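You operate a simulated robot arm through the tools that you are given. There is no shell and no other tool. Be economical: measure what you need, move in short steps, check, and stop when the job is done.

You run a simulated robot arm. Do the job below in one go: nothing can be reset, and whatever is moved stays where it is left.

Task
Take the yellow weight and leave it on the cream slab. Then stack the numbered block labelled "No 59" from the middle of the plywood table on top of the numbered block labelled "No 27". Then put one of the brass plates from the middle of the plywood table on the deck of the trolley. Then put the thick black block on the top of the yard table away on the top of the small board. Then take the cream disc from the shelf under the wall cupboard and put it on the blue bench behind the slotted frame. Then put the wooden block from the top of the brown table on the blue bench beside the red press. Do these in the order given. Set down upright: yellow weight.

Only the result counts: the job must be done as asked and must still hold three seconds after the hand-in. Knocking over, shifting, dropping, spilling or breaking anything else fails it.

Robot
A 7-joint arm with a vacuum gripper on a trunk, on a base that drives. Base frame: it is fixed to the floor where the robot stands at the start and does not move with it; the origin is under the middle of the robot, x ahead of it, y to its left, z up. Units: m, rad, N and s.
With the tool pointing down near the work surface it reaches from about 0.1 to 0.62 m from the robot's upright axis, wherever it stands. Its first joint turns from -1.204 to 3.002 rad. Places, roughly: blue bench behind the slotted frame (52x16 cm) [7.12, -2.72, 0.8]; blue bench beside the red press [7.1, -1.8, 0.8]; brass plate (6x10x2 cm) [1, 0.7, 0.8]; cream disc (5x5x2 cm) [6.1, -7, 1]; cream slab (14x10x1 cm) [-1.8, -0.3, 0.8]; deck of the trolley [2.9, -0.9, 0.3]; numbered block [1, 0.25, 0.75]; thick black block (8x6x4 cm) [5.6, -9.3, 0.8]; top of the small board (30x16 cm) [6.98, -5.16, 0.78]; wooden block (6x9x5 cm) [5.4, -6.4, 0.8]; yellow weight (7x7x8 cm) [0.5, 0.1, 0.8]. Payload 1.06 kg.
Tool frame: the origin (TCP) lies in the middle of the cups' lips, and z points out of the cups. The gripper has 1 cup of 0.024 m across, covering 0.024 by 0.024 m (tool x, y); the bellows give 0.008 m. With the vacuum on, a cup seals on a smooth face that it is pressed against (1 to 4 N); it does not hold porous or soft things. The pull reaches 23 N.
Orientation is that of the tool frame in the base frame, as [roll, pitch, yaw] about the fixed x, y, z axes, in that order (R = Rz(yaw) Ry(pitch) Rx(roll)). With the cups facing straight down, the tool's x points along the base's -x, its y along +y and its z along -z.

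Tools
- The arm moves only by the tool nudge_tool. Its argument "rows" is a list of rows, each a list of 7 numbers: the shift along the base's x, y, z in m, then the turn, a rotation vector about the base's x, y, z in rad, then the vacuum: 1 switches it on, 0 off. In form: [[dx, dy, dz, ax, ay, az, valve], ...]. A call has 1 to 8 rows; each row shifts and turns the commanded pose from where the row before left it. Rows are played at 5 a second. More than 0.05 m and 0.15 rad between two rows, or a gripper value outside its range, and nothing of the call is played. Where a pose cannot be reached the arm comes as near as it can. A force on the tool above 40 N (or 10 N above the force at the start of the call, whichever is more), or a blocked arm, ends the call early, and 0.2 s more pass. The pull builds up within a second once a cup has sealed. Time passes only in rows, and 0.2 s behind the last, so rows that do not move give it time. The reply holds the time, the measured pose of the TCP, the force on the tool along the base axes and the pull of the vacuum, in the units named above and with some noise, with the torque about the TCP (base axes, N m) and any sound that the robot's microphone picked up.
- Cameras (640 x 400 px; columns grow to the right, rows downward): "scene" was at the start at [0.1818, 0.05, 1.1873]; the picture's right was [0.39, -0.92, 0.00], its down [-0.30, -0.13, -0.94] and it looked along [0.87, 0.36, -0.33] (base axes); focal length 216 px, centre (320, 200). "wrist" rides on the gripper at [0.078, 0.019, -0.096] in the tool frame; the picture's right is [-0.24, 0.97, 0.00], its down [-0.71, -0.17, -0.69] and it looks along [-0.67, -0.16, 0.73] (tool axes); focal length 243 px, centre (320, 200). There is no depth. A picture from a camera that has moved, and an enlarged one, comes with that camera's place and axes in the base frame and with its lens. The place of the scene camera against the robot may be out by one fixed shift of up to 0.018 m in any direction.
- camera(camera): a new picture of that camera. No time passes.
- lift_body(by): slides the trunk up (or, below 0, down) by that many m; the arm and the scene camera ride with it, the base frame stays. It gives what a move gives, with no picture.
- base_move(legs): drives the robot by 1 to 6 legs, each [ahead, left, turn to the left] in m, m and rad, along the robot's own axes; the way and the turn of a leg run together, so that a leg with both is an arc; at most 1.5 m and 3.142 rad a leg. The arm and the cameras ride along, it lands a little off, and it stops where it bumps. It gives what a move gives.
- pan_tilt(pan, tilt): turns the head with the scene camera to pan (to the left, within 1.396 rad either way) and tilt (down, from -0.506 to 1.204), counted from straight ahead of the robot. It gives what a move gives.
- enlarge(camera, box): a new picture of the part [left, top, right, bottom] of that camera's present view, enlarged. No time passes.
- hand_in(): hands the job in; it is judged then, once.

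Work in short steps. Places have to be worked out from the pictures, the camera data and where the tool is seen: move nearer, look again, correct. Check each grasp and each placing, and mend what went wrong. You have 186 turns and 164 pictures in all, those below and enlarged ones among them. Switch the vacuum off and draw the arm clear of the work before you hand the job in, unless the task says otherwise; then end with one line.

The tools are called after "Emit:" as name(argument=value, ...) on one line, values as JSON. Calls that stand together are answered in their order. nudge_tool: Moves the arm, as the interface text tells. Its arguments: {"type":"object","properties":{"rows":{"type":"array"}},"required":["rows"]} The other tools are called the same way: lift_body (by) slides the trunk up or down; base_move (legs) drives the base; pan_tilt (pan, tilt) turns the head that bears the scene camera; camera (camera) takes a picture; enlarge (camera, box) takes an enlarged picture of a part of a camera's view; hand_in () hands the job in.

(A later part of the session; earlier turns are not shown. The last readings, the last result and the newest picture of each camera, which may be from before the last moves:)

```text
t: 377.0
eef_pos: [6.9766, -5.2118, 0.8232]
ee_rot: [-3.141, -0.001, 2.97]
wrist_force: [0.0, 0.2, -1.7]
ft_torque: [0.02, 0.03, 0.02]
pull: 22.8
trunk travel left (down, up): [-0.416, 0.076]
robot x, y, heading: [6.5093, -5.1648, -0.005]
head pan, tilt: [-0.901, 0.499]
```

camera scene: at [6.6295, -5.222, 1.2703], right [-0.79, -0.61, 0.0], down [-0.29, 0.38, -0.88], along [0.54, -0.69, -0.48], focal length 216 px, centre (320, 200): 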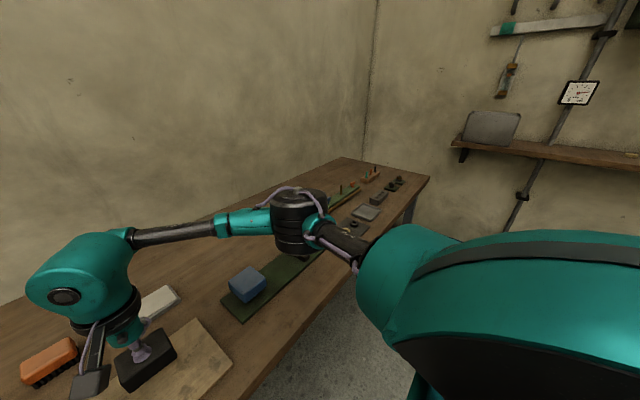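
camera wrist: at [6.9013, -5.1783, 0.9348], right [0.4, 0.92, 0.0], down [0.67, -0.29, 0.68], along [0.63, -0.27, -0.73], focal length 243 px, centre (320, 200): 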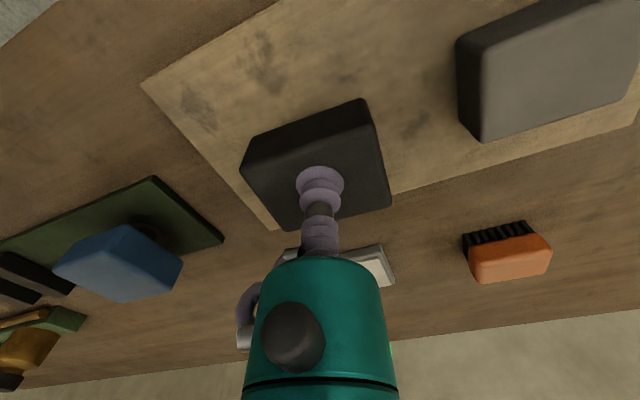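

Emit:
nudge_tool(rows=[[0, 0, -0.003, 0, 0, 0, 1], [0, 0, -0.003, 0, 0, 0, 1], [0, 0, 0, 0, 0, 0, 1]])

Emit:
camera(camera="wrist")

```text
t: 377.8
eef_pos: [6.9763, -5.2123, 0.8171]
ee_rot: [-3.141, 0.0, 2.97]
wrist_force: [0.6, -0.1, -1.4]
ft_torque: [-0.02, 0.02, 0.01]
pull: 22.9
trunk travel left (down, up): [-0.416, 0.076]
robot x, y, heading: [6.5094, -5.1628, -0.012]
head pan, tilt: [-0.901, 0.499]
```

```text
66 pictures are left
camera wrist: at [6.9009, -5.1796, 0.9125], right [0.4, 0.92, 0.0], down [0.67, -0.29, 0.68], along [0.63, -0.27, -0.73], focal length 243 px, centre (320, 200)
```

wrist: 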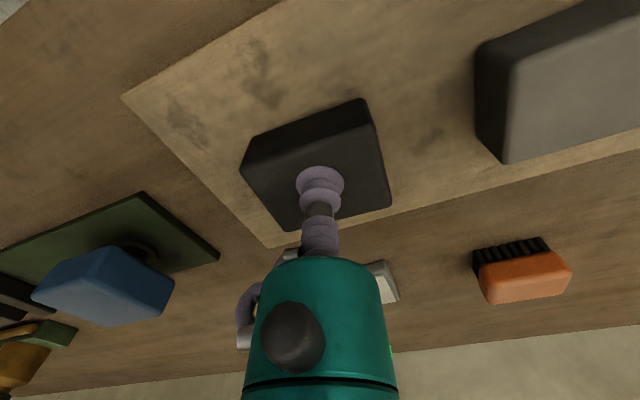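

Emit:
nudge_tool(rows=[[0, 0, -0.003, 0, 0, 0, 1], [0, 0, -0.003, 0, 0, 0, 1], [0, 0, 0, 0, 0, 0, 1]])

```text
t: 378.6
eef_pos: [6.9766, -5.2104, 0.8089]
ee_rot: [-3.14, -0.002, 2.972]
wrist_force: [0.1, -0.2, -0.9]
ft_torque: [0.0, -0.03, 0.04]
pull: 23.3
trunk travel left (down, up): [-0.416, 0.076]
robot x, y, heading: [6.5072, -5.1622, -0.01]
head pan, tilt: [-0.901, 0.499]
```

Emit:
nudge_tool(rows=[[0, 0, -0.002, 0, 0, 0, 1], [0, 0, -0.002, 0, 0, 0, 1], [0, 0, 0, 0, 0, 0, 1]])

Emit:
camera(camera="wrist")

```text
t: 379.4
eef_pos: [6.9761, -5.2114, 0.8073]
ee_rot: [-3.141, 0.001, 2.971]
wrist_force: [-0.8, -1.5, 8.7]
ft_torque: [-0.02, -0.02, -0.03]
pull: 22.5
trunk travel left (down, up): [-0.416, 0.076]
robot x, y, heading: [6.5071, -5.1652, -0.004]
head pan, tilt: [-0.901, 0.499]
```

```text
65 pictures are left
camera wrist: at [6.9006, -5.1783, 0.9033], right [0.4, 0.92, 0.0], down [0.67, -0.29, 0.69], along [0.63, -0.27, -0.73], focal length 243 px, centre (320, 200)
```

wrist: 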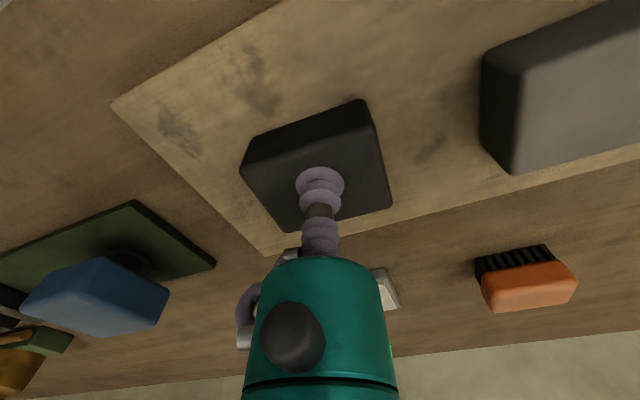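

Contact at z≈0.808. Releasing and rising.

Emit:
nudge_tool(rows=[[0, 0, 0.001, 0, 0, 0, 0], [0, 0, 0, 0, 0, 0, 0], [0, 0, 0, 0, 0, 0, 0], [0, 0, 0, 0, 0, 0, 0]])

Emit:
nudge_tool(rows=[[0, 0, 0.01, 0, 0, 0, 0], [0, 0, 0.03, 0, 0, 0, 0], [0, 0, 0.04, 0, 0, 0, 0], [-0.02, 0, 0.04, 0, 0, 0, 0], [-0.03, 0, 0.035, 0, 0, 0, 0], [-0.03, 0, 0.035, 0, 0, 0, 0], [-0.02, 0, 0.03, 0, 0, 0, 0]])

Emit:
camera(camera="wrist")

```text
t: 380.4
eef_pos: [6.9765, -5.2113, 0.8076]
ee_rot: [3.142, -0.003, 2.972]
wrist_force: [0.5, -0.7, -0.1]
ft_torque: [0.0, 0.01, -0.02]
pull: 0.1
trunk travel left (down, up): [-0.416, 0.076]
robot x, y, heading: [6.5073, -5.161, -0.003]
head pan, tilt: [-0.901, 0.499]
```

```text
t: 382.0
eef_pos: [6.8717, -5.2119, 1.0279]
ee_rot: [-3.14, -0.001, 2.969]
wrist_force: [1.3, 0.4, -0.2]
ft_torque: [0.0, 0.0, 0.01]
pull: 0.0
trunk travel left (down, up): [-0.416, 0.076]
robot x, y, heading: [6.5049, -5.165, -0.006]
head pan, tilt: [-0.901, 0.499]
```

```text
64 pictures are left
camera wrist: at [6.7973, -5.1784, 1.1252], right [0.4, 0.92, 0.0], down [0.67, -0.29, 0.68], along [0.63, -0.27, -0.73], focal length 243 px, centre (320, 200)
```

wrist: 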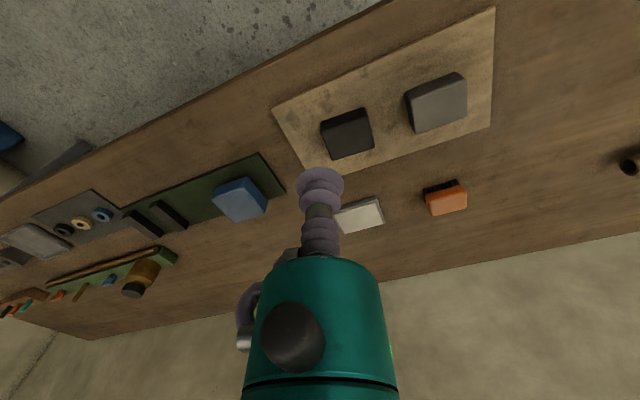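

Block is on the board; task 4 done. Next the cream disc on the shelf under the wall cupboard (~(6.1, −7.0)). Backing off and turning to face −y.

Emit:
base_move(legs=[[-0.4, 0, 0], [0, 0, -1.565]])

Emit:
pan_tilt(pan=-0.1, tilt=0.35)

Emit:
camera(camera="scene")

```text
t: 388.4
eef_pos: [6.0473, -5.5217, 1.028]
ee_rot: [3.141, -0.002, 1.362]
wrist_force: [1.4, 0.1, 1.8]
ft_torque: [0.01, -0.02, 0.0]
pull: 0.1
trunk travel left (down, up): [-0.416, 0.076]
robot x, y, heading: [6.1087, -5.1604, -1.618]
head pan, tilt: [-0.901, 0.499]
```

```text
t: 389.5
eef_pos: [6.0474, -5.521, 1.0271]
ee_rot: [3.141, -0.002, 1.361]
wrist_force: [-1.0, 0.5, -0.3]
ft_torque: [-0.01, 0.04, 0.0]
pull: 0.1
trunk travel left (down, up): [-0.416, 0.076]
robot x, y, heading: [6.1075, -5.1585, -1.622]
head pan, tilt: [-0.099, 0.351]
```

```text
63 pictures are left
camera scene: at [6.0908, -5.3032, 1.284], right [-0.99, 0.15, 0.0], down [0.05, 0.34, -0.94], along [-0.14, -0.93, -0.34], focal length 216 px, centre (320, 200)
```

scene: 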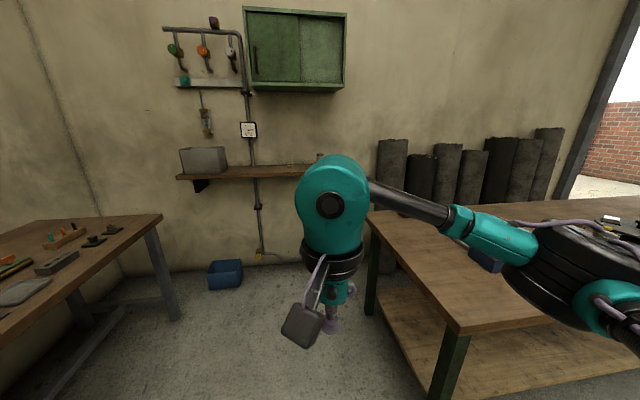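

The shelf is below the green cupboard. Zooming in to find the cream disc.

Emit:
enlarge(camera="scene", box=[170, 130, 350, 200])

```text
3.56 times, centred on (260, 165) of scene
camera zoom: at [6.0908, -5.3032, 1.284], right [-0.99, 0.15, 0.0], down [0.05, 0.34, -0.94], along [-0.14, -0.93, -0.34], focal length 768 px, centre (533, 324)
```

zoom: 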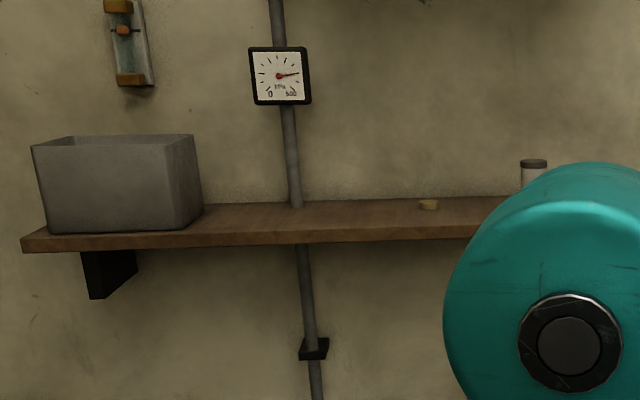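

The disc is on the shelf near (6.07, −6.98), with a small lidded cylinder to its −x side. I'll approach from slightly +x, angled, to keep the forearm clear of it.

Emit:
base_move(legs=[[0.86, 0.22, 0], [0, 0, -0.28]])

Emit:
pan_tilt(pan=0.1, tilt=0.45)

Emit:
camera(camera="scene")

Emit:
camera(camera="wrist")

```text
t: 395.1
eef_pos: [6.1515, -6.3588, 1.0287]
ee_rot: [3.141, -0.004, 1.103]
wrist_force: [-0.4, 0.1, 0.4]
ft_torque: [-0.01, 0.0, -0.01]
pull: 0.0
trunk travel left (down, up): [-0.416, 0.076]
robot x, y, heading: [6.3023, -6.0225, -1.877]
head pan, tilt: [-0.099, 0.351]
```

```text
t: 395.8
eef_pos: [6.1518, -6.3586, 1.029]
ee_rot: [3.14, -0.002, 1.102]
wrist_force: [-0.2, 0.4, 0.3]
ft_torque: [-0.02, 0.02, 0.01]
pull: 0.0
trunk travel left (down, up): [-0.416, 0.076]
robot x, y, heading: [6.3011, -6.0213, -1.873]
head pan, tilt: [0.099, 0.45]
```

```text
61 pictures are left
camera scene: at [6.2642, -6.1626, 1.2748], right [-0.98, 0.2, 0.0], down [0.09, 0.43, -0.9], along [-0.18, -0.88, -0.43], focal length 216 px, centre (320, 200)
```

scene: 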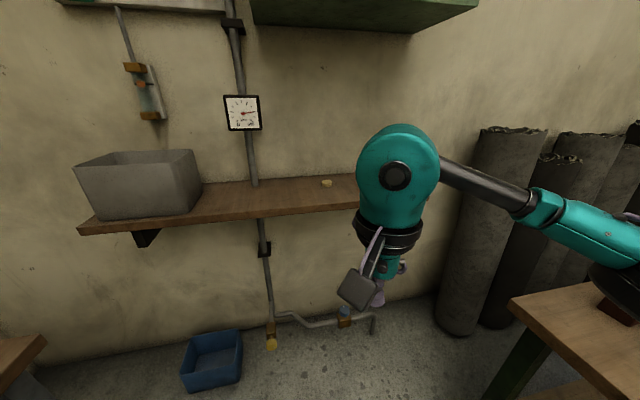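

```text
60 pictures are left
camera wrist: at [6.2023, -6.297, 1.1248], right [0.76, -0.65, 0.0], down [-0.47, -0.56, 0.68], along [-0.44, -0.52, -0.73], focal length 243 px, centre (320, 200)
```

wrist: 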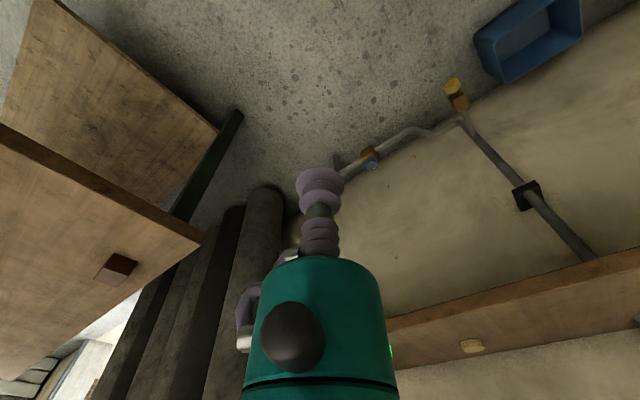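

The disc is at about (6.083, −6.89), top z≈0.977. Driving closer so it's ~0.5 m ahead.

Emit:
base_move(legs=[[0.37, 0.05, 0]])

Emit:
camera(camera="scene")

Emit:
camera(camera="wrist")

```text
t: 398.2
eef_pos: [6.0834, -6.7326, 1.029]
ee_rot: [3.141, -0.001, 1.102]
wrist_force: [0.1, 0.2, 0.0]
ft_torque: [-0.03, -0.03, -0.05]
pull: 0.0
trunk travel left (down, up): [-0.416, 0.076]
robot x, y, heading: [6.2374, -6.392, -1.876]
head pan, tilt: [0.099, 0.45]
```

```text
59 pictures are left
camera scene: at [6.1974, -6.5365, 1.2747], right [-0.98, 0.21, 0.0], down [0.09, 0.43, -0.9], along [-0.19, -0.88, -0.44], focal length 216 px, centre (320, 200)
```

scene: 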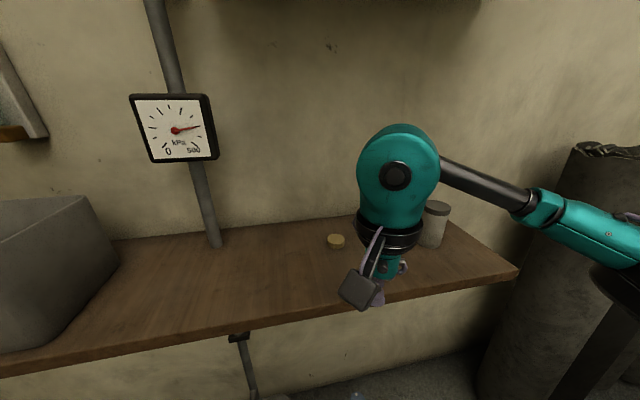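

```text
58 pictures are left
camera wrist: at [6.1352, -6.6708, 1.1246], right [0.76, -0.65, 0.0], down [-0.47, -0.55, 0.68], along [-0.44, -0.52, -0.73], focal length 243 px, centre (320, 200)
```

wrist: 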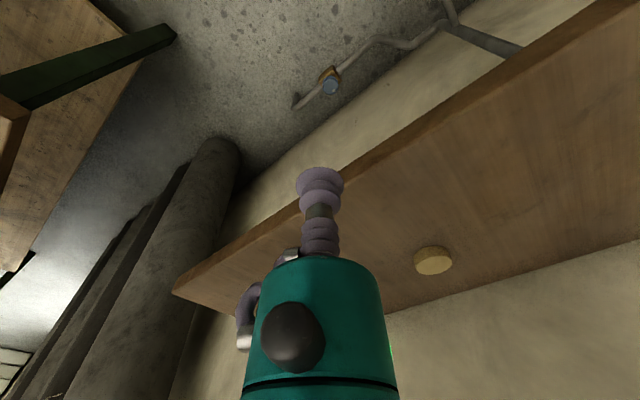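

Disc refined to (6.078, −6.94), top ≈0.962. Moving the base 7 cm closer, then extending the tool above it at z≈1.03.

Emit:
base_move(legs=[[0.07, 0, 0]])

Emit:
nudge_tool(rows=[[0.004, -0.035, 0, 0, 0, 0, 0], [0.004, -0.035, 0, 0, 0, 0, 0], [0.003, -0.035, 0, 0, 0, 0, 0], [0.003, -0.03, 0, 0, 0, 0, 0], [0, 0, 0, 0, 0, 0, 0]])

Emit:
camera(camera="wrist")

Emit:
camera(camera="scene")

```text
t: 399.2
eef_pos: [6.0636, -6.7962, 1.0297]
ee_rot: [3.142, -0.003, 1.1]
wrist_force: [-0.5, -0.5, -0.5]
ft_torque: [0.04, 0.0, 0.0]
pull: 0.0
trunk travel left (down, up): [-0.416, 0.076]
robot x, y, heading: [6.2179, -6.4623, -1.879]
head pan, tilt: [0.099, 0.45]
```

```text
t: 400.4
eef_pos: [6.0759, -6.9302, 1.0299]
ee_rot: [-3.142, -0.003, 1.1]
wrist_force: [0.3, 0.3, -1.1]
ft_torque: [0.03, 0.01, -0.03]
pull: 0.1
trunk travel left (down, up): [-0.416, 0.076]
robot x, y, heading: [6.2156, -6.4567, -1.876]
head pan, tilt: [0.099, 0.45]
```

```text
57 pictures are left
camera wrist: at [6.1287, -6.8677, 1.1264], right [0.76, -0.65, 0.0], down [-0.47, -0.55, 0.68], along [-0.45, -0.52, -0.73], focal length 243 px, centre (320, 200)
```

wrist: 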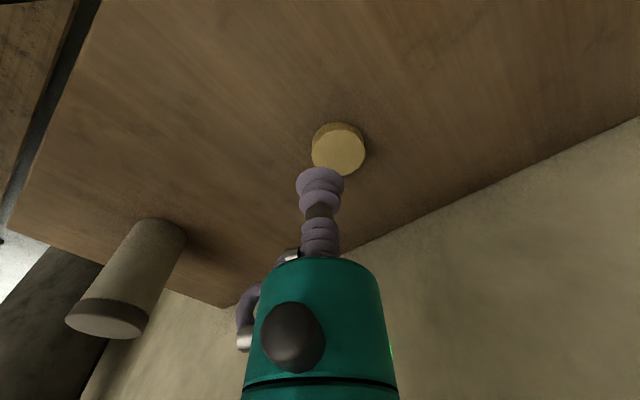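

```text
56 pictures are left
camera scene: at [6.1771, -6.5991, 1.2748], right [-0.98, 0.21, 0.0], down [0.09, 0.43, -0.9], along [-0.19, -0.88, -0.44], focal length 216 px, centre (320, 200)
```

scene: 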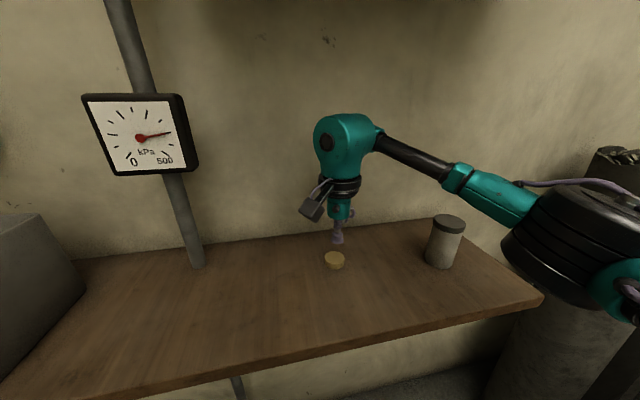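

Good clearance to the wall, but the elbow would come near the lidded cylinder when lowering. Raising the trunk 7 cm first, then aligning and descending.

Emit:
lift_body(by=0.07)

Emit:
nudge_tool(rows=[[-0.002, -0.011, -0.03, 0, 0, 0, 0], [-0.001, -0.011, -0.03, 0, 0, 0, 0], [0, 0, -0.03, 0, 0, 0, 0], [0, 0, -0.015, 0, 0, 0, 0], [0, 0, 0, 0, 0, 0, 0]])

Emit:
camera(camera="wrist")

Emit:
camera(camera="scene")

```text
t: 401.5
eef_pos: [6.078, -6.9296, 1.0979]
ee_rot: [-3.141, -0.003, 1.099]
wrist_force: [0.3, -0.9, -0.4]
ft_torque: [-0.03, 0.01, 0.0]
pull: 0.1
trunk travel left (down, up): [-0.486, 0.006]
robot x, y, heading: [6.2163, -6.4584, -1.881]
head pan, tilt: [0.099, 0.45]
```

```text
t: 402.7
eef_pos: [6.0766, -6.9503, 0.9928]
ee_rot: [-3.141, -0.002, 1.1]
wrist_force: [0.3, 1.2, -0.6]
ft_torque: [0.0, -0.01, 0.01]
pull: 0.0
trunk travel left (down, up): [-0.486, 0.006]
robot x, y, heading: [6.2143, -6.4571, -1.878]
head pan, tilt: [0.099, 0.45]
```

```text
55 pictures are left
camera wrist: at [6.1276, -6.8891, 1.0892], right [0.76, -0.65, 0.0], down [-0.47, -0.55, 0.68], along [-0.45, -0.52, -0.73], focal length 243 px, centre (320, 200)
```

wrist: 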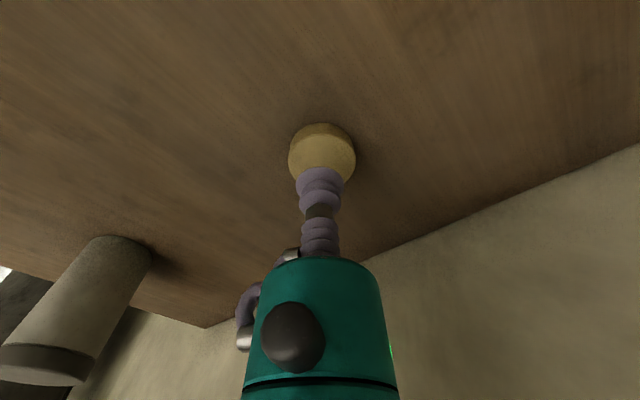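

```text
54 pictures are left
camera scene: at [6.1951, -6.5431, 1.3534], right [-0.98, 0.21, 0.0], down [0.09, 0.43, -0.9], along [-0.19, -0.88, -0.44], focal length 216 px, centre (320, 200)
```

scene: 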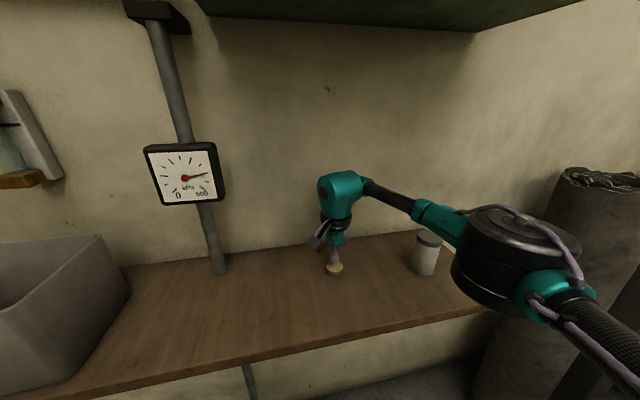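

Aligned. Descending with vacuum in small steps.

Emit:
nudge_tool(rows=[[0, -0.001, -0.012, 0, 0, 0, 1], [0, 0, -0.006, 0, 0, 0, 1], [0, 0, 0, 0, 0, 0, 1]])

Emit:
nudge_tool(rows=[[0, 0, -0.003, 0, 0, 0, 1], [0, 0, -0.003, 0, 0, 0, 1], [0, 0, 0, 0, 0, 0, 1]])

```text
t: 403.5
eef_pos: [6.075, -6.952, 0.9756]
ee_rot: [3.141, 0.0, 1.098]
wrist_force: [0.4, -1.1, -1.1]
ft_torque: [0.01, -0.02, -0.02]
pull: 0.0
trunk travel left (down, up): [-0.486, 0.006]
robot x, y, heading: [6.2148, -6.4605, -1.883]
head pan, tilt: [0.099, 0.45]
```

```text
t: 404.3
eef_pos: [6.0757, -6.9528, 0.9686]
ee_rot: [-3.14, 0.0, 1.098]
wrist_force: [-1.4, 0.7, -0.1]
ft_torque: [0.01, 0.01, 0.0]
pull: 22.8
trunk travel left (down, up): [-0.486, 0.006]
robot x, y, heading: [6.219, -6.46, -1.88]
head pan, tilt: [0.099, 0.45]
```

Sealed on the disc. Lift, retract, and check.

Emit:
nudge_tool(rows=[[0, 0, 0.01, 0, 0, 0, 1], [0, 0, 0.03, 0, 0, 0, 1], [0, 0, 0.04, 0, 0, 0, 1], [0.01, 0.035, 0.02, 0, 0, 0, 1], [0.012, 0.04, 0, 0, 0, 0, 1], [0.012, 0.04, 0, 0, 0, 0, 1]])

Emit:
camera(camera="wrist")

```text
t: 405.7
eef_pos: [6.111, -6.8397, 1.0713]
ee_rot: [-3.142, 0.001, 1.098]
wrist_force: [0.4, 0.6, -0.3]
ft_torque: [-0.01, 0.0, 0.0]
pull: 23.0
trunk travel left (down, up): [-0.486, 0.006]
robot x, y, heading: [6.2177, -6.4603, -1.879]
head pan, tilt: [0.099, 0.45]
```

```text
53 pictures are left
camera wrist: at [6.1627, -6.7779, 1.1674], right [0.76, -0.65, 0.0], down [-0.47, -0.55, 0.68], along [-0.45, -0.52, -0.73], focal length 243 px, centre (320, 200)
```

wrist: 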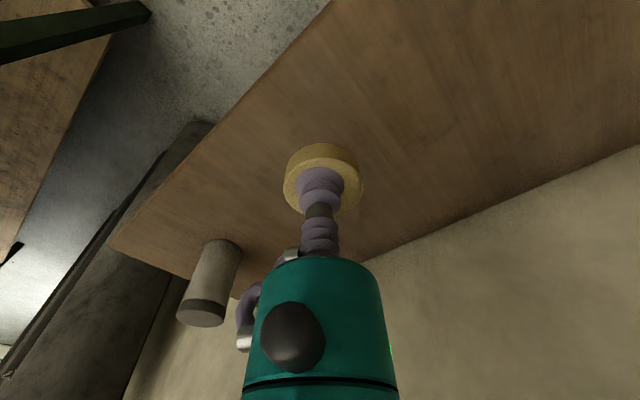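

Disc held. Backing out to the aisle, turning to face +x, and looking left along the aisle.

Emit:
base_move(legs=[[-1.15, -0.35, 0], [0, 0, 1.88]])

Emit:
pan_tilt(pan=0.95, tilt=0.35)

Emit:
camera(camera="scene")

```text
t: 416.5
eef_pos: [6.6, -5.1974, 1.0705]
ee_rot: [-3.14, -0.002, 3.054]
wrist_force: [-0.1, 0.5, 0.4]
ft_torque: [-0.01, 0.02, 0.01]
pull: 23.1
trunk travel left (down, up): [-0.486, 0.006]
robot x, y, heading: [6.2079, -5.244, 0.075]
head pan, tilt: [0.099, 0.45]
```

```text
t: 417.6
eef_pos: [6.5991, -5.1965, 1.0708]
ee_rot: [3.141, -0.002, 3.058]
wrist_force: [0.7, 0.2, 0.1]
ft_torque: [0.0, 0.04, 0.01]
pull: 23.4
trunk travel left (down, up): [-0.486, 0.006]
robot x, y, heading: [6.2064, -5.2477, 0.082]
head pan, tilt: [0.949, 0.351]
```

```text
52 pictures are left
camera scene: at [6.2631, -5.148, 1.3626], right [0.85, -0.52, 0.0], down [-0.18, -0.29, -0.94], along [0.49, 0.8, -0.34], focal length 216 px, centre (320, 200)
```

scene: 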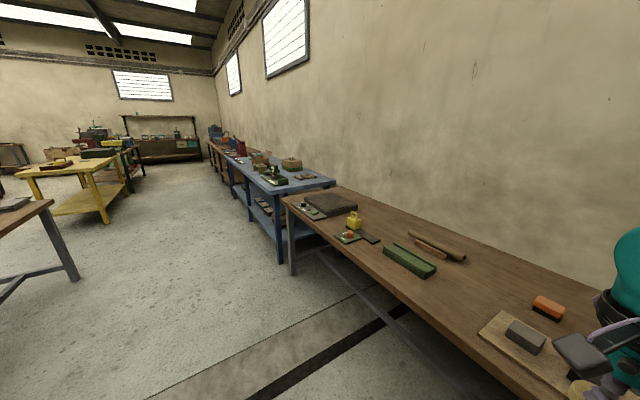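

The aisle is clear; the blue bench begins at y≈−3.4 with its front edge at x≈6.85. Strafing left to y≈−2.75.

Emit:
base_move(legs=[[0, 0, -0.08], [0, 1.3, 0], [0, 1.2, 0]])

Emit:
pan_tilt(pan=-0.3, tilt=0.5)

Emit:
camera(camera="scene")

```text
t: 440.3
eef_pos: [6.5998, -2.7007, 1.0701]
ee_rot: [-3.14, -0.002, 2.998]
wrist_force: [-0.3, 0.4, -0.5]
ft_torque: [-0.01, 0.0, 0.01]
pull: 23.5
trunk travel left (down, up): [-0.486, 0.006]
robot x, y, heading: [6.2061, -2.7217, 0.019]
head pan, tilt: [0.949, 0.351]
```

```text
t: 441.7
eef_pos: [6.5991, -2.7016, 1.0704]
ee_rot: [3.141, -0.001, 2.996]
wrist_force: [0.1, -0.2, -0.1]
ft_torque: [0.01, -0.02, -0.01]
pull: 22.9
trunk travel left (down, up): [-0.486, 0.006]
robot x, y, heading: [6.207, -2.7242, 0.014]
head pan, tilt: [-0.3, 0.499]
```

```text
51 pictures are left
camera scene: at [6.3006, -2.7339, 1.3489], right [-0.28, -0.96, 0.0], down [-0.46, 0.13, -0.88], along [0.84, -0.24, -0.48], focal length 216 px, centre (320, 200)
```

scene: 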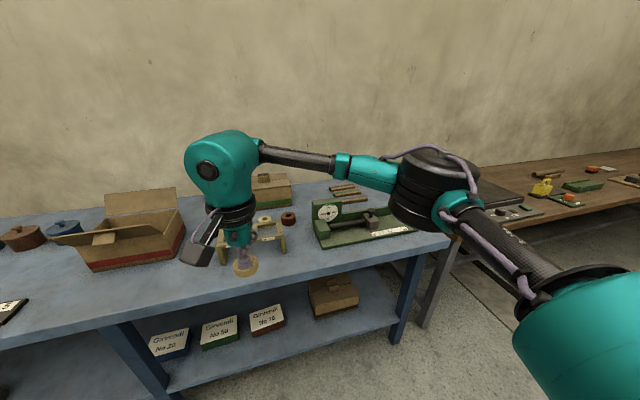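

I see a wooden slotted frame behind the tool. Zooming in on it and the area behind.

Emit:
enlarge(camera="scene", box=[170, 160, 350, 280])

Emit:
camera(camera="wrist")

```text
3.33 times, centred on (260, 220) of scene
camera zoom: at [6.3006, -2.7339, 1.3489], right [-0.28, -0.96, 0.0], down [-0.46, 0.13, -0.88], along [0.84, -0.24, -0.48], focal length 720 px, centre (520, 133)
```

zoom: 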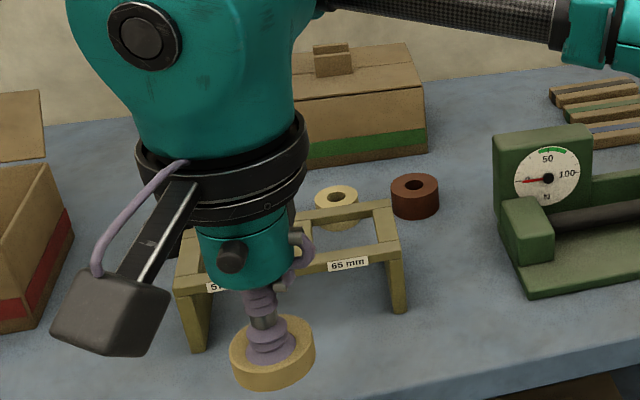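

```text
49 pictures are left
camera wrist: at [6.5239, -2.6698, 1.1671], right [0.37, 0.93, 0.0], down [0.68, -0.27, 0.68], along [0.63, -0.26, -0.73], focal length 243 px, centre (320, 200)
```

wrist: 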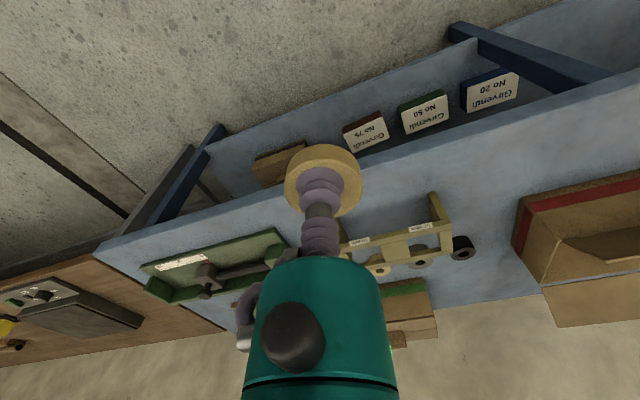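

Behind the frame (x≈7.04–7.2) stands a row of rings; there seems to be free bench toward −y (around (7.12, −2.91)). Driving closer for a better view.

Emit:
base_move(legs=[[0.3, 0, 0]])

Emit:
pan_tilt(pan=-0.45, tilt=0.6)

Emit:
camera(camera="scene")

Emit:
camera(camera="wrist")

```text
t: 443.7
eef_pos: [6.8949, -2.6945, 1.0708]
ee_rot: [-3.142, -0.002, 2.998]
wrist_force: [-0.8, 0.3, -1.3]
ft_torque: [-0.02, 0.03, -0.01]
pull: 22.6
trunk travel left (down, up): [-0.486, 0.006]
robot x, y, heading: [6.5044, -2.7167, 0.021]
head pan, tilt: [-0.3, 0.499]
```

```text
t: 444.4
eef_pos: [6.8948, -2.6932, 1.0704]
ee_rot: [-3.14, 0.001, 2.998]
wrist_force: [0.3, 0.2, -0.8]
ft_torque: [0.02, -0.02, 0.0]
pull: 23.0
trunk travel left (down, up): [-0.486, 0.006]
robot x, y, heading: [6.5009, -2.7161, 0.018]
head pan, tilt: [-0.45, 0.6]
```

```text
48 pictures are left
camera scene: at [6.5887, -2.74, 1.3399], right [-0.42, -0.91, 0.0], down [-0.51, 0.24, -0.83], along [0.75, -0.34, -0.56], focal length 216 px, centre (320, 200)
```

scene: 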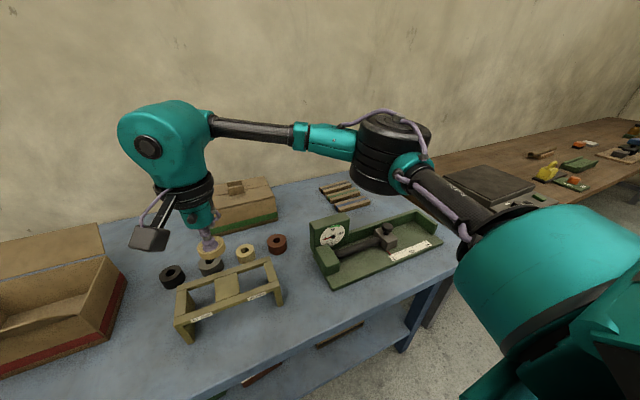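

```text
47 pictures are left
camera wrist: at [6.819, -2.6637, 1.1672], right [0.37, 0.93, 0.0], down [0.68, -0.27, 0.68], along [0.64, -0.25, -0.73], focal length 243 px, centre (320, 200)
```

wrist: 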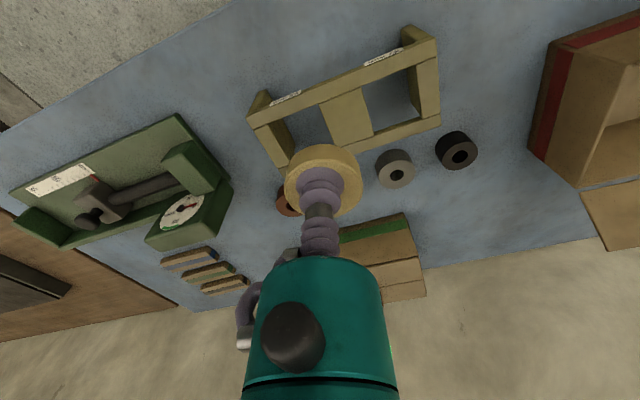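

Rings stand in a row at x≈7.115, y = −2.51, −2.61, −2.71, −2.82; the next free spot is ≈(7.135, −2.915). The dial post of the green device is nearby (back at x≈7.03), so I'll also turn the tool −0.6 rad to keep the wrist camera clear. First reposition the base.

Emit:
base_move(legs=[[0.1, -0.15, 0]])

Emit:
nudge_tool(rows=[[0.02, -0.01, 0, 0, 0, -0.12, 1], [0.02, -0.01, 0, 0, 0, -0.12, 1], [0.02, -0.01, -0.01, 0, 0, -0.12, 1], [0.02, -0.01, -0.01, 0, 0, -0.12, 1], [0.02, -0.01, -0.01, 0, 0, -0.12, 1], [0, 0, 0, 0, 0, 0, 1]])

Emit:
camera(camera="wrist")

Emit:
camera(camera="scene")

```text
t: 446.4
eef_pos: [6.996, -2.8421, 1.07]
ee_rot: [-3.141, -0.003, 2.995]
wrist_force: [0.6, -0.6, -0.7]
ft_torque: [-0.02, -0.01, 0.02]
pull: 23.0
trunk travel left (down, up): [-0.486, 0.006]
robot x, y, heading: [6.6068, -2.864, 0.017]
head pan, tilt: [-0.45, 0.6]
```

```text
t: 447.8
eef_pos: [7.0953, -2.8943, 1.0411]
ee_rot: [3.14, 0.001, 2.394]
wrist_force: [0.2, -0.6, -0.2]
ft_torque: [-0.03, 0.03, 0.02]
pull: 22.8
trunk travel left (down, up): [-0.486, 0.006]
robot x, y, heading: [6.5997, -2.8652, 0.013]
head pan, tilt: [-0.45, 0.6]
```

```text
46 pictures are left
camera wrist: at [7.0503, -2.8263, 1.137], right [0.83, 0.55, 0.0], down [0.4, -0.61, 0.68], along [0.38, -0.57, -0.73], focal length 243 px, centre (320, 200)
```

wrist: 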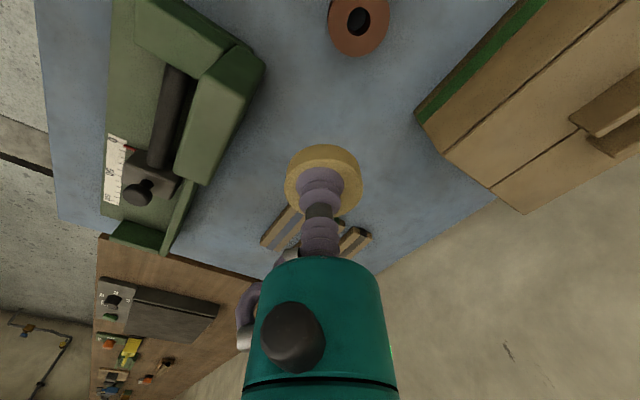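

```text
45 pictures are left
camera scene: at [6.6891, -2.8863, 1.3398], right [-0.42, -0.91, 0.0], down [-0.51, 0.24, -0.83], along [0.75, -0.35, -0.56], focal length 216 px, centre (320, 200)
```

scene: 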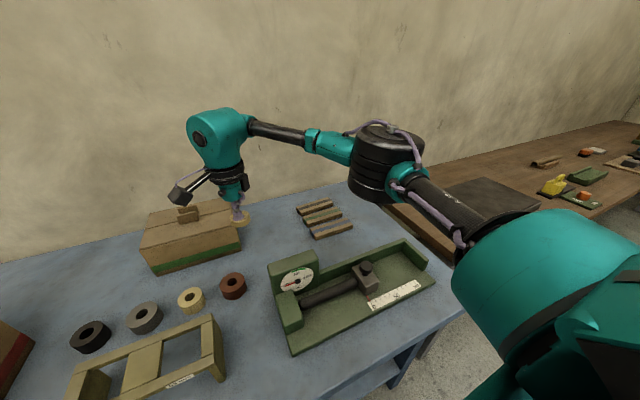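

Clear view: ring at (7.105, −2.836), device back at x≈7.05, carton corner (7.244, −2.874). I'll aim for (7.15, −2.925) and lower to z≈0.88.

Emit:
nudge_tool(rows=[[0.02, -0.011, -0.03, 0, 0, 0, 1], [0.02, -0.01, -0.035, 0, 0, 0, 1], [0.015, -0.01, -0.035, 0, 0, 0, 1], [0, 0, -0.035, 0, 0, 0, 1], [0, 0, -0.025, 0, 0, 0, 1], [0, 0, 0, 0, 0, 0, 1]])

Emit:
camera(camera="wrist")

Emit:
camera(camera="scene")

```text
t: 449.2
eef_pos: [7.1476, -2.9244, 0.8821]
ee_rot: [-3.141, -0.001, 2.395]
wrist_force: [0.8, -0.3, -0.1]
ft_torque: [0.01, 0.02, 0.0]
pull: 22.6
trunk travel left (down, up): [-0.486, 0.006]
robot x, y, heading: [6.6027, -2.8636, 0.016]
head pan, tilt: [-0.45, 0.6]
```

```text
44 pictures are left
camera wrist: at [7.1024, -2.8564, 0.9782], right [0.83, 0.55, 0.0], down [0.4, -0.61, 0.68], along [0.38, -0.57, -0.73], focal length 243 px, centre (320, 200)
```

wrist: 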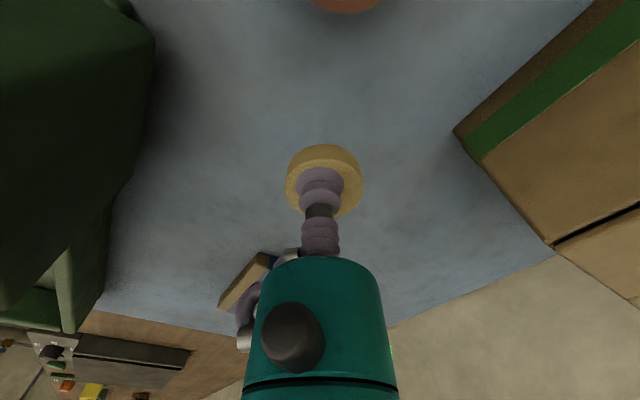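

```text
43 pictures are left
camera scene: at [6.6891, -2.8864, 1.3398], right [-0.42, -0.91, 0.0], down [-0.51, 0.24, -0.83], along [0.75, -0.35, -0.56], focal length 216 px, centre (320, 200)
```

scene: 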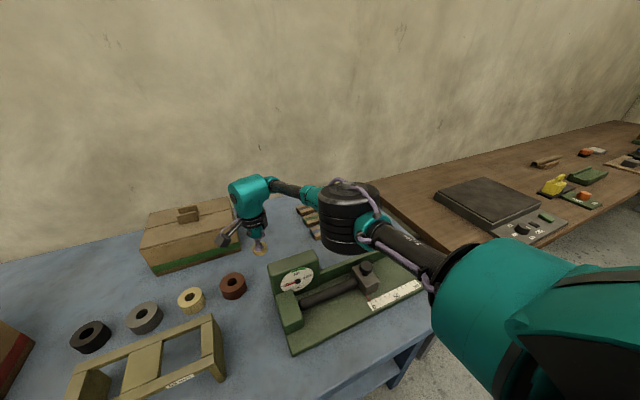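

Elbow stays well above the device. Lowering to contact.

Emit:
nudge_tool(rows=[[0, 0, -0.025, 0, 0, 0, 1], [0, 0, -0.02, 0, 0, 0, 1], [0, 0, -0.005, 0, 0, 0, 1], [0, 0, 0, 0, 0, 0, 1]])

Emit:
nudge_tool(rows=[[0, 0, -0.003, 0, 0, 0, 1], [0, 0, -0.003, 0, 0, 0, 1], [0, 0, 0, 0, 0, 0, 1]])

```text
t: 450.2
eef_pos: [7.1482, -2.9224, 0.8316]
ee_rot: [3.139, 0.0, 2.394]
wrist_force: [0.7, 0.3, -0.8]
ft_torque: [0.0, -0.01, 0.02]
pull: 22.8
trunk travel left (down, up): [-0.486, 0.006]
robot x, y, heading: [6.6048, -2.8653, 0.012]
head pan, tilt: [-0.45, 0.6]
```

```text
t: 451.0
eef_pos: [7.1476, -2.9232, 0.8297]
ee_rot: [3.14, -0.002, 2.394]
wrist_force: [0.4, 0.8, -1.1]
ft_torque: [-0.06, 0.01, -0.02]
pull: 22.5
out of reach, approached as far as the arm can: row 2
trunk travel left (down, up): [-0.486, 0.006]
robot x, y, heading: [6.6011, -2.8623, 0.015]
head pan, tilt: [-0.45, 0.6]
```

At the reach limit with the trunk up. I'll raise the tool 3 cm, lower the trunk 4 cm, then continue down.

Emit:
nudge_tool(rows=[[0, 0, 0.03, 0, 0, 0, 1], [0, 0, 0, 0, 0, 0, 1]])

Emit:
lift_body(by=-0.03)

Emit:
nudge_tool(rows=[[0, 0, -0.004, 0, 0, 0, 1], [0, 0, -0.003, 0, 0, 0, 1], [0, 0, 0, 0, 0, 0, 1]])

```text
t: 451.6
eef_pos: [7.1464, -2.9231, 0.86]
ee_rot: [-3.141, -0.001, 2.396]
wrist_force: [-1.1, -0.1, 0.3]
ft_torque: [0.02, 0.0, -0.01]
pull: 22.9
trunk travel left (down, up): [-0.486, 0.006]
robot x, y, heading: [6.6034, -2.8633, 0.02]
head pan, tilt: [-0.45, 0.6]
```

```text
t: 452.3
eef_pos: [7.1487, -2.9219, 0.8298]
ee_rot: [3.142, -0.001, 2.395]
wrist_force: [1.2, 0.9, 0.0]
ft_torque: [-0.04, 0.01, -0.02]
pull: 22.9
trunk travel left (down, up): [-0.456, 0.036]
robot x, y, heading: [6.6007, -2.8623, 0.011]
head pan, tilt: [-0.45, 0.6]
```

```text
t: 453.1
eef_pos: [7.1493, -2.9231, 0.8217]
ee_rot: [-3.141, -0.001, 2.394]
wrist_force: [-0.8, -0.1, -1.0]
ft_torque: [-0.02, 0.0, 0.02]
pull: 22.6
trunk travel left (down, up): [-0.456, 0.036]
robot x, y, heading: [6.6002, -2.8619, 0.017]
head pan, tilt: [-0.45, 0.6]
```

Emit:
nudge_tool(rows=[[0, 0, -0.003, 0, 0, 0, 1], [0, 0, -0.003, 0, 0, 0, 1], [0, 0, 0, 0, 0, 0, 1]])

Emit:
camera(camera="wrist")

```text
t: 453.9
eef_pos: [7.1485, -2.923, 0.8163]
ee_rot: [3.141, -0.002, 2.395]
wrist_force: [0.1, -0.4, -0.4]
ft_torque: [0.0, -0.02, 0.03]
pull: 23.0
trunk travel left (down, up): [-0.456, 0.036]
robot x, y, heading: [6.6034, -2.8648, 0.023]
head pan, tilt: [-0.45, 0.6]
```

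```text
42 pictures are left
camera wrist: at [7.1034, -2.8551, 0.913], right [0.83, 0.55, 0.0], down [0.4, -0.61, 0.68], along [0.38, -0.57, -0.73], focal length 243 px, centre (320, 200)
```

wrist: 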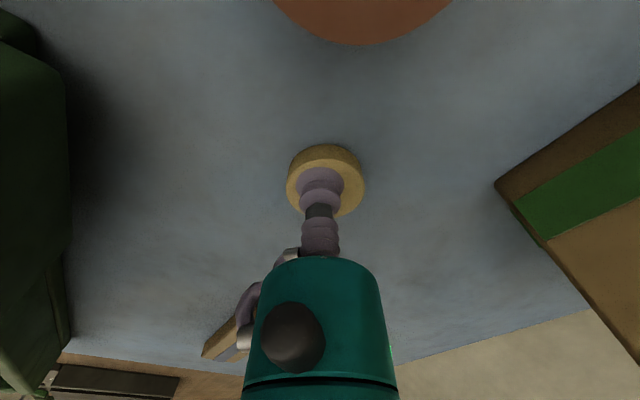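

Emit:
nudge_tool(rows=[[0, 0, -0.003, 0, 0, 0, 1], [0, 0, -0.003, 0, 0, 0, 1], [0, 0, 0, 0, 0, 0, 1]])

Emit:
nudge_tool(rows=[[0, 0, -0.002, 0, 0, 0, 1], [0, 0, 0, 0, 0, 0, 1]])

```text
t: 454.7
eef_pos: [7.1504, -2.9222, 0.8139]
ee_rot: [3.139, 0.003, 2.395]
wrist_force: [2.9, -0.6, 17.5]
ft_torque: [-0.05, 0.0, 0.0]
pull: 23.5
trunk travel left (down, up): [-0.456, 0.036]
robot x, y, heading: [6.6031, -2.8607, 0.011]
head pan, tilt: [-0.45, 0.6]
```

```text
t: 455.3
eef_pos: [7.1493, -2.9227, 0.8099]
ee_rot: [3.141, 0.0, 2.394]
wrist_force: [4.8, -2.4, 19.3]
ft_torque: [-0.04, -0.02, 0.01]
pull: 23.1
trunk travel left (down, up): [-0.456, 0.036]
robot x, y, heading: [6.601, -2.8605, 0.016]
head pan, tilt: [-0.45, 0.6]
```

Firm contact. Ease up slightly, release, and rise straight up.

Emit:
nudge_tool(rows=[[0, 0, 0.003, 0, 0, 0, 1], [0, 0, 0, 0, 0, 0, 0], [0, 0, 0, 0, 0, 0, 0], [0, 0, 0, 0, 0, 0, 0], [0, 0, 0, 0, 0, 0, 0]])

Emit:
nudge_tool(rows=[[0, 0, 0.01, 0, 0, 0, 0], [0, 0, 0.03, 0, 0, 0, 0], [0, 0, 0.04, 0, 0, 0, 0], [0, 0, 0.04, 0, 0, 0, 0], [-0.01, 0, 0.04, 0, 0, 0, 0], [-0.03, 0, 0.03, 0, 0, 0.12, 0], [-0.03, 0, 0.02, 0, 0, 0.12, 0], [-0.04, 0, 0, 0, 0, 0.12, 0]])

Emit:
camera(camera="wrist")

```text
t: 456.5
eef_pos: [7.1491, -2.9226, 0.8105]
ee_rot: [3.141, -0.002, 2.394]
wrist_force: [-0.6, -0.1, 3.2]
ft_torque: [-0.04, -0.02, -0.01]
pull: 0.1
trunk travel left (down, up): [-0.456, 0.036]
robot x, y, heading: [6.6077, -2.8649, 0.017]
head pan, tilt: [-0.45, 0.6]
```

```text
t: 458.3
eef_pos: [7.0383, -2.9224, 1.0204]
ee_rot: [3.141, -0.001, 2.756]
wrist_force: [-1.3, -0.5, -0.1]
ft_torque: [0.0, 0.0, -0.01]
pull: 0.0
trunk travel left (down, up): [-0.456, 0.036]
robot x, y, heading: [6.5962, -2.8624, 0.019]
head pan, tilt: [-0.45, 0.6]
```

```text
41 pictures are left
camera wrist: at [6.9716, -2.8743, 1.1173], right [0.58, 0.81, 0.0], down [0.59, -0.43, 0.68], along [0.56, -0.4, -0.73], focal length 243 px, centre (320, 200)
```

wrist: 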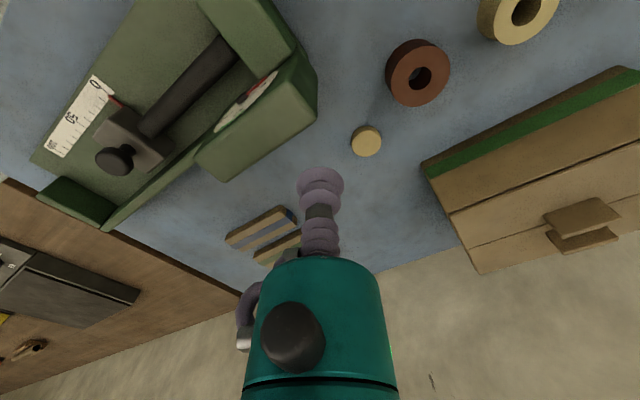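

The disc lies on the bench behind the frame, free-standing. Now for the wooden block: back off, strafe down the aisle to y≈−5.3 and turn to face −x.

Emit:
base_move(legs=[[-0.42, 0, 0], [0, -1.3, 0], [0, -1.15, 0], [0, 0, 3.12]])

Emit:
pan_tilt(pan=0.3, tilt=0.45)

Emit:
camera(camera="scene")

```text
t: 489.2
eef_pos: [5.872, -5.251, 1.0206]
ee_rot: [-3.141, -0.002, -0.35]
wrist_force: [1.2, -0.5, -0.2]
ft_torque: [0.01, -0.01, 0.01]
pull: 0.1
trunk travel left (down, up): [-0.456, 0.036]
robot x, y, heading: [6.3121, -5.2948, -3.089]
head pan, tilt: [-0.45, 0.6]
```

```text
t: 490.3
eef_pos: [5.8718, -5.2496, 1.0217]
ee_rot: [3.141, -0.001, -0.349]
wrist_force: [0.6, 0.6, 0.1]
ft_torque: [-0.02, 0.02, 0.0]
pull: 0.0
trunk travel left (down, up): [-0.456, 0.036]
robot x, y, heading: [6.3115, -5.2915, -3.089]
head pan, tilt: [0.3, 0.45]
```

```text
40 pictures are left
camera scene: at [6.1848, -5.3124, 1.322], right [-0.34, 0.94, 0.0], down [0.41, 0.15, -0.9], along [-0.84, -0.31, -0.44], focal length 216 px, centre (320, 200)
```

scene: 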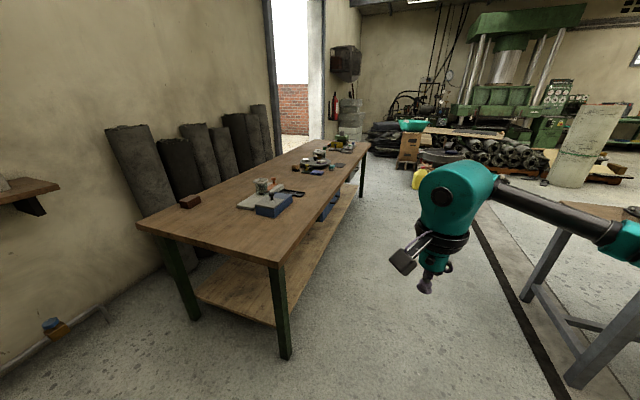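

The wooden block is at about (5.47, −6.30), table end at x≈5.68. Driving to face it from the end.

Emit:
base_move(legs=[[0.0, 0.97, 0], [0.33, 0, 0]])

Emit:
pan_tilt(pan=-0.3, tilt=0.6)

Emit:
camera(camera="wrist")

Emit:
camera(camera="scene")

```text
t: 500.9
eef_pos: [5.5766, -6.2087, 1.02]
ee_rot: [-3.141, -0.001, -0.382]
wrist_force: [-0.4, 0.8, 0.7]
ft_torque: [-0.03, 0.02, 0.01]
pull: 0.1
trunk travel left (down, up): [-0.456, 0.036]
robot x, y, heading: [6.0143, -6.2617, -3.124]
head pan, tilt: [0.3, 0.45]
```

```text
t: 501.9
eef_pos: [5.5775, -6.209, 1.0209]
ee_rot: [3.141, -0.001, -0.382]
wrist_force: [0.5, 0.3, 0.0]
ft_torque: [0.02, 0.03, -0.01]
pull: 0.2
trunk travel left (down, up): [-0.456, 0.036]
robot x, y, heading: [6.0153, -6.2609, -3.121]
head pan, tilt: [-0.3, 0.6]
```

```text
39 pictures are left
camera wrist: at [5.6415, -6.2549, 1.1171], right [-0.58, -0.81, 0.0], down [-0.59, 0.42, 0.68], along [-0.56, 0.4, -0.73], focal length 243 px, centre (320, 200)
```

wrist: 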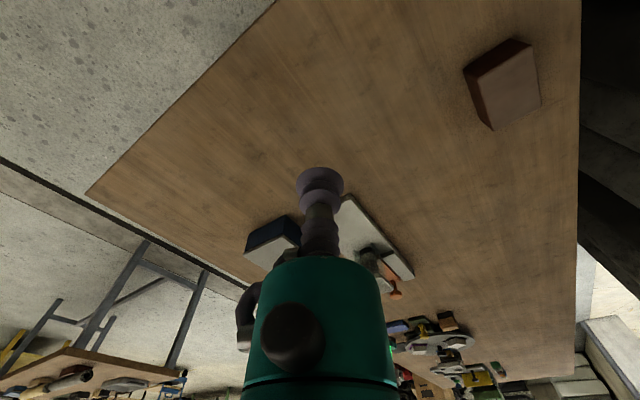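

```text
38 pictures are left
camera scene: at [5.8903, -6.2272, 1.3084], right [0.27, 0.96, 0.0], down [0.54, -0.16, -0.83], along [-0.79, 0.23, -0.56], focal length 216 px, centre (320, 200)
```

scene: 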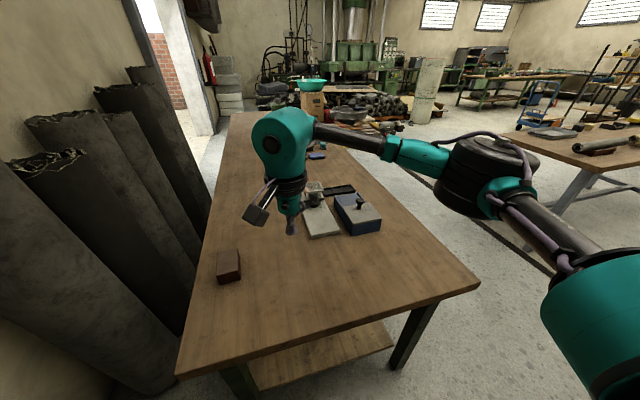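

Both views agree: block top centre ≈ (5.446, −6.362). Closing in 10 cm and moving the tool above it.

Emit:
base_move(legs=[[0.1, 0.05, 0]])

Emit:
nudge_tool(rows=[[-0.007, -0.025, -0.02, 0, 0, 0, 0], [-0.007, -0.025, -0.03, 0, 0, 0, 0], [-0.007, -0.025, -0.03, 0, 0, 0, 0], [-0.007, -0.025, -0.03, 0, 0, 0, 0], [0, 0, 0, 0, 0, 0, 0]])

Emit:
camera(camera="wrist")

```text
t: 503.1
eef_pos: [5.4758, -6.2602, 1.0206]
ee_rot: [-3.14, 0.0, -0.382]
wrist_force: [0.0, -0.2, 0.0]
ft_torque: [0.01, 0.02, 0.0]
pull: 0.1
trunk travel left (down, up): [-0.456, 0.036]
robot x, y, heading: [5.91, -6.3173, -3.117]
head pan, tilt: [-0.3, 0.6]
```

```text
t: 504.3
eef_pos: [5.4505, -6.3588, 0.9132]
ee_rot: [-3.141, 0.0, -0.381]
wrist_force: [0.8, 0.4, 0.1]
ft_torque: [-0.01, -0.02, 0.01]
pull: 0.0
trunk travel left (down, up): [-0.456, 0.036]
robot x, y, heading: [5.9166, -6.3139, -3.119]
head pan, tilt: [-0.3, 0.6]
```

```text
37 pictures are left
camera wrist: at [5.5148, -6.4056, 1.009], right [-0.58, -0.81, 0.0], down [-0.59, 0.42, 0.68], along [-0.56, 0.4, -0.73], focal length 243 px, centre (320, 200)
```

wrist: 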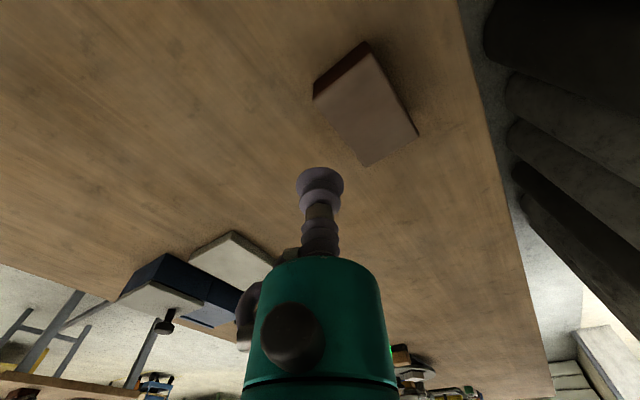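

Refined block centre ≈ (5.427, −6.385), top z≈0.815. Moving above and lower, then one more look.

Emit:
nudge_tool(rows=[[-0.012, -0.013, -0.02, 0, 0, 0, 0], [-0.012, -0.013, -0.025, 0, 0, 0, 0], [0, 0, 0, 0, 0, 0, 0]])

Emit:
camera(camera="wrist")

```text
t: 505.1
eef_pos: [5.4248, -6.3859, 0.871]
ee_rot: [3.141, 0.0, -0.382]
wrist_force: [-0.6, 0.3, 0.2]
ft_torque: [0.01, 0.01, -0.02]
pull: 0.0
trunk travel left (down, up): [-0.456, 0.036]
robot x, y, heading: [5.9132, -6.3141, -3.12]
head pan, tilt: [-0.3, 0.6]
```

```text
36 pictures are left
camera wrist: at [5.4894, -6.4318, 0.9682], right [-0.58, -0.81, 0.0], down [-0.59, 0.42, 0.68], along [-0.56, 0.4, -0.73], focal length 243 px, centre (320, 200)
```

wrist: 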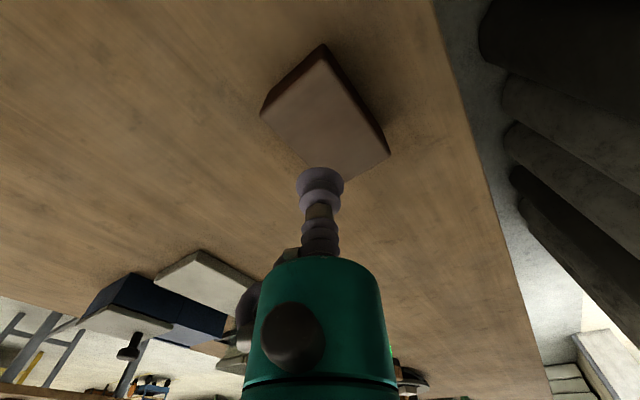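

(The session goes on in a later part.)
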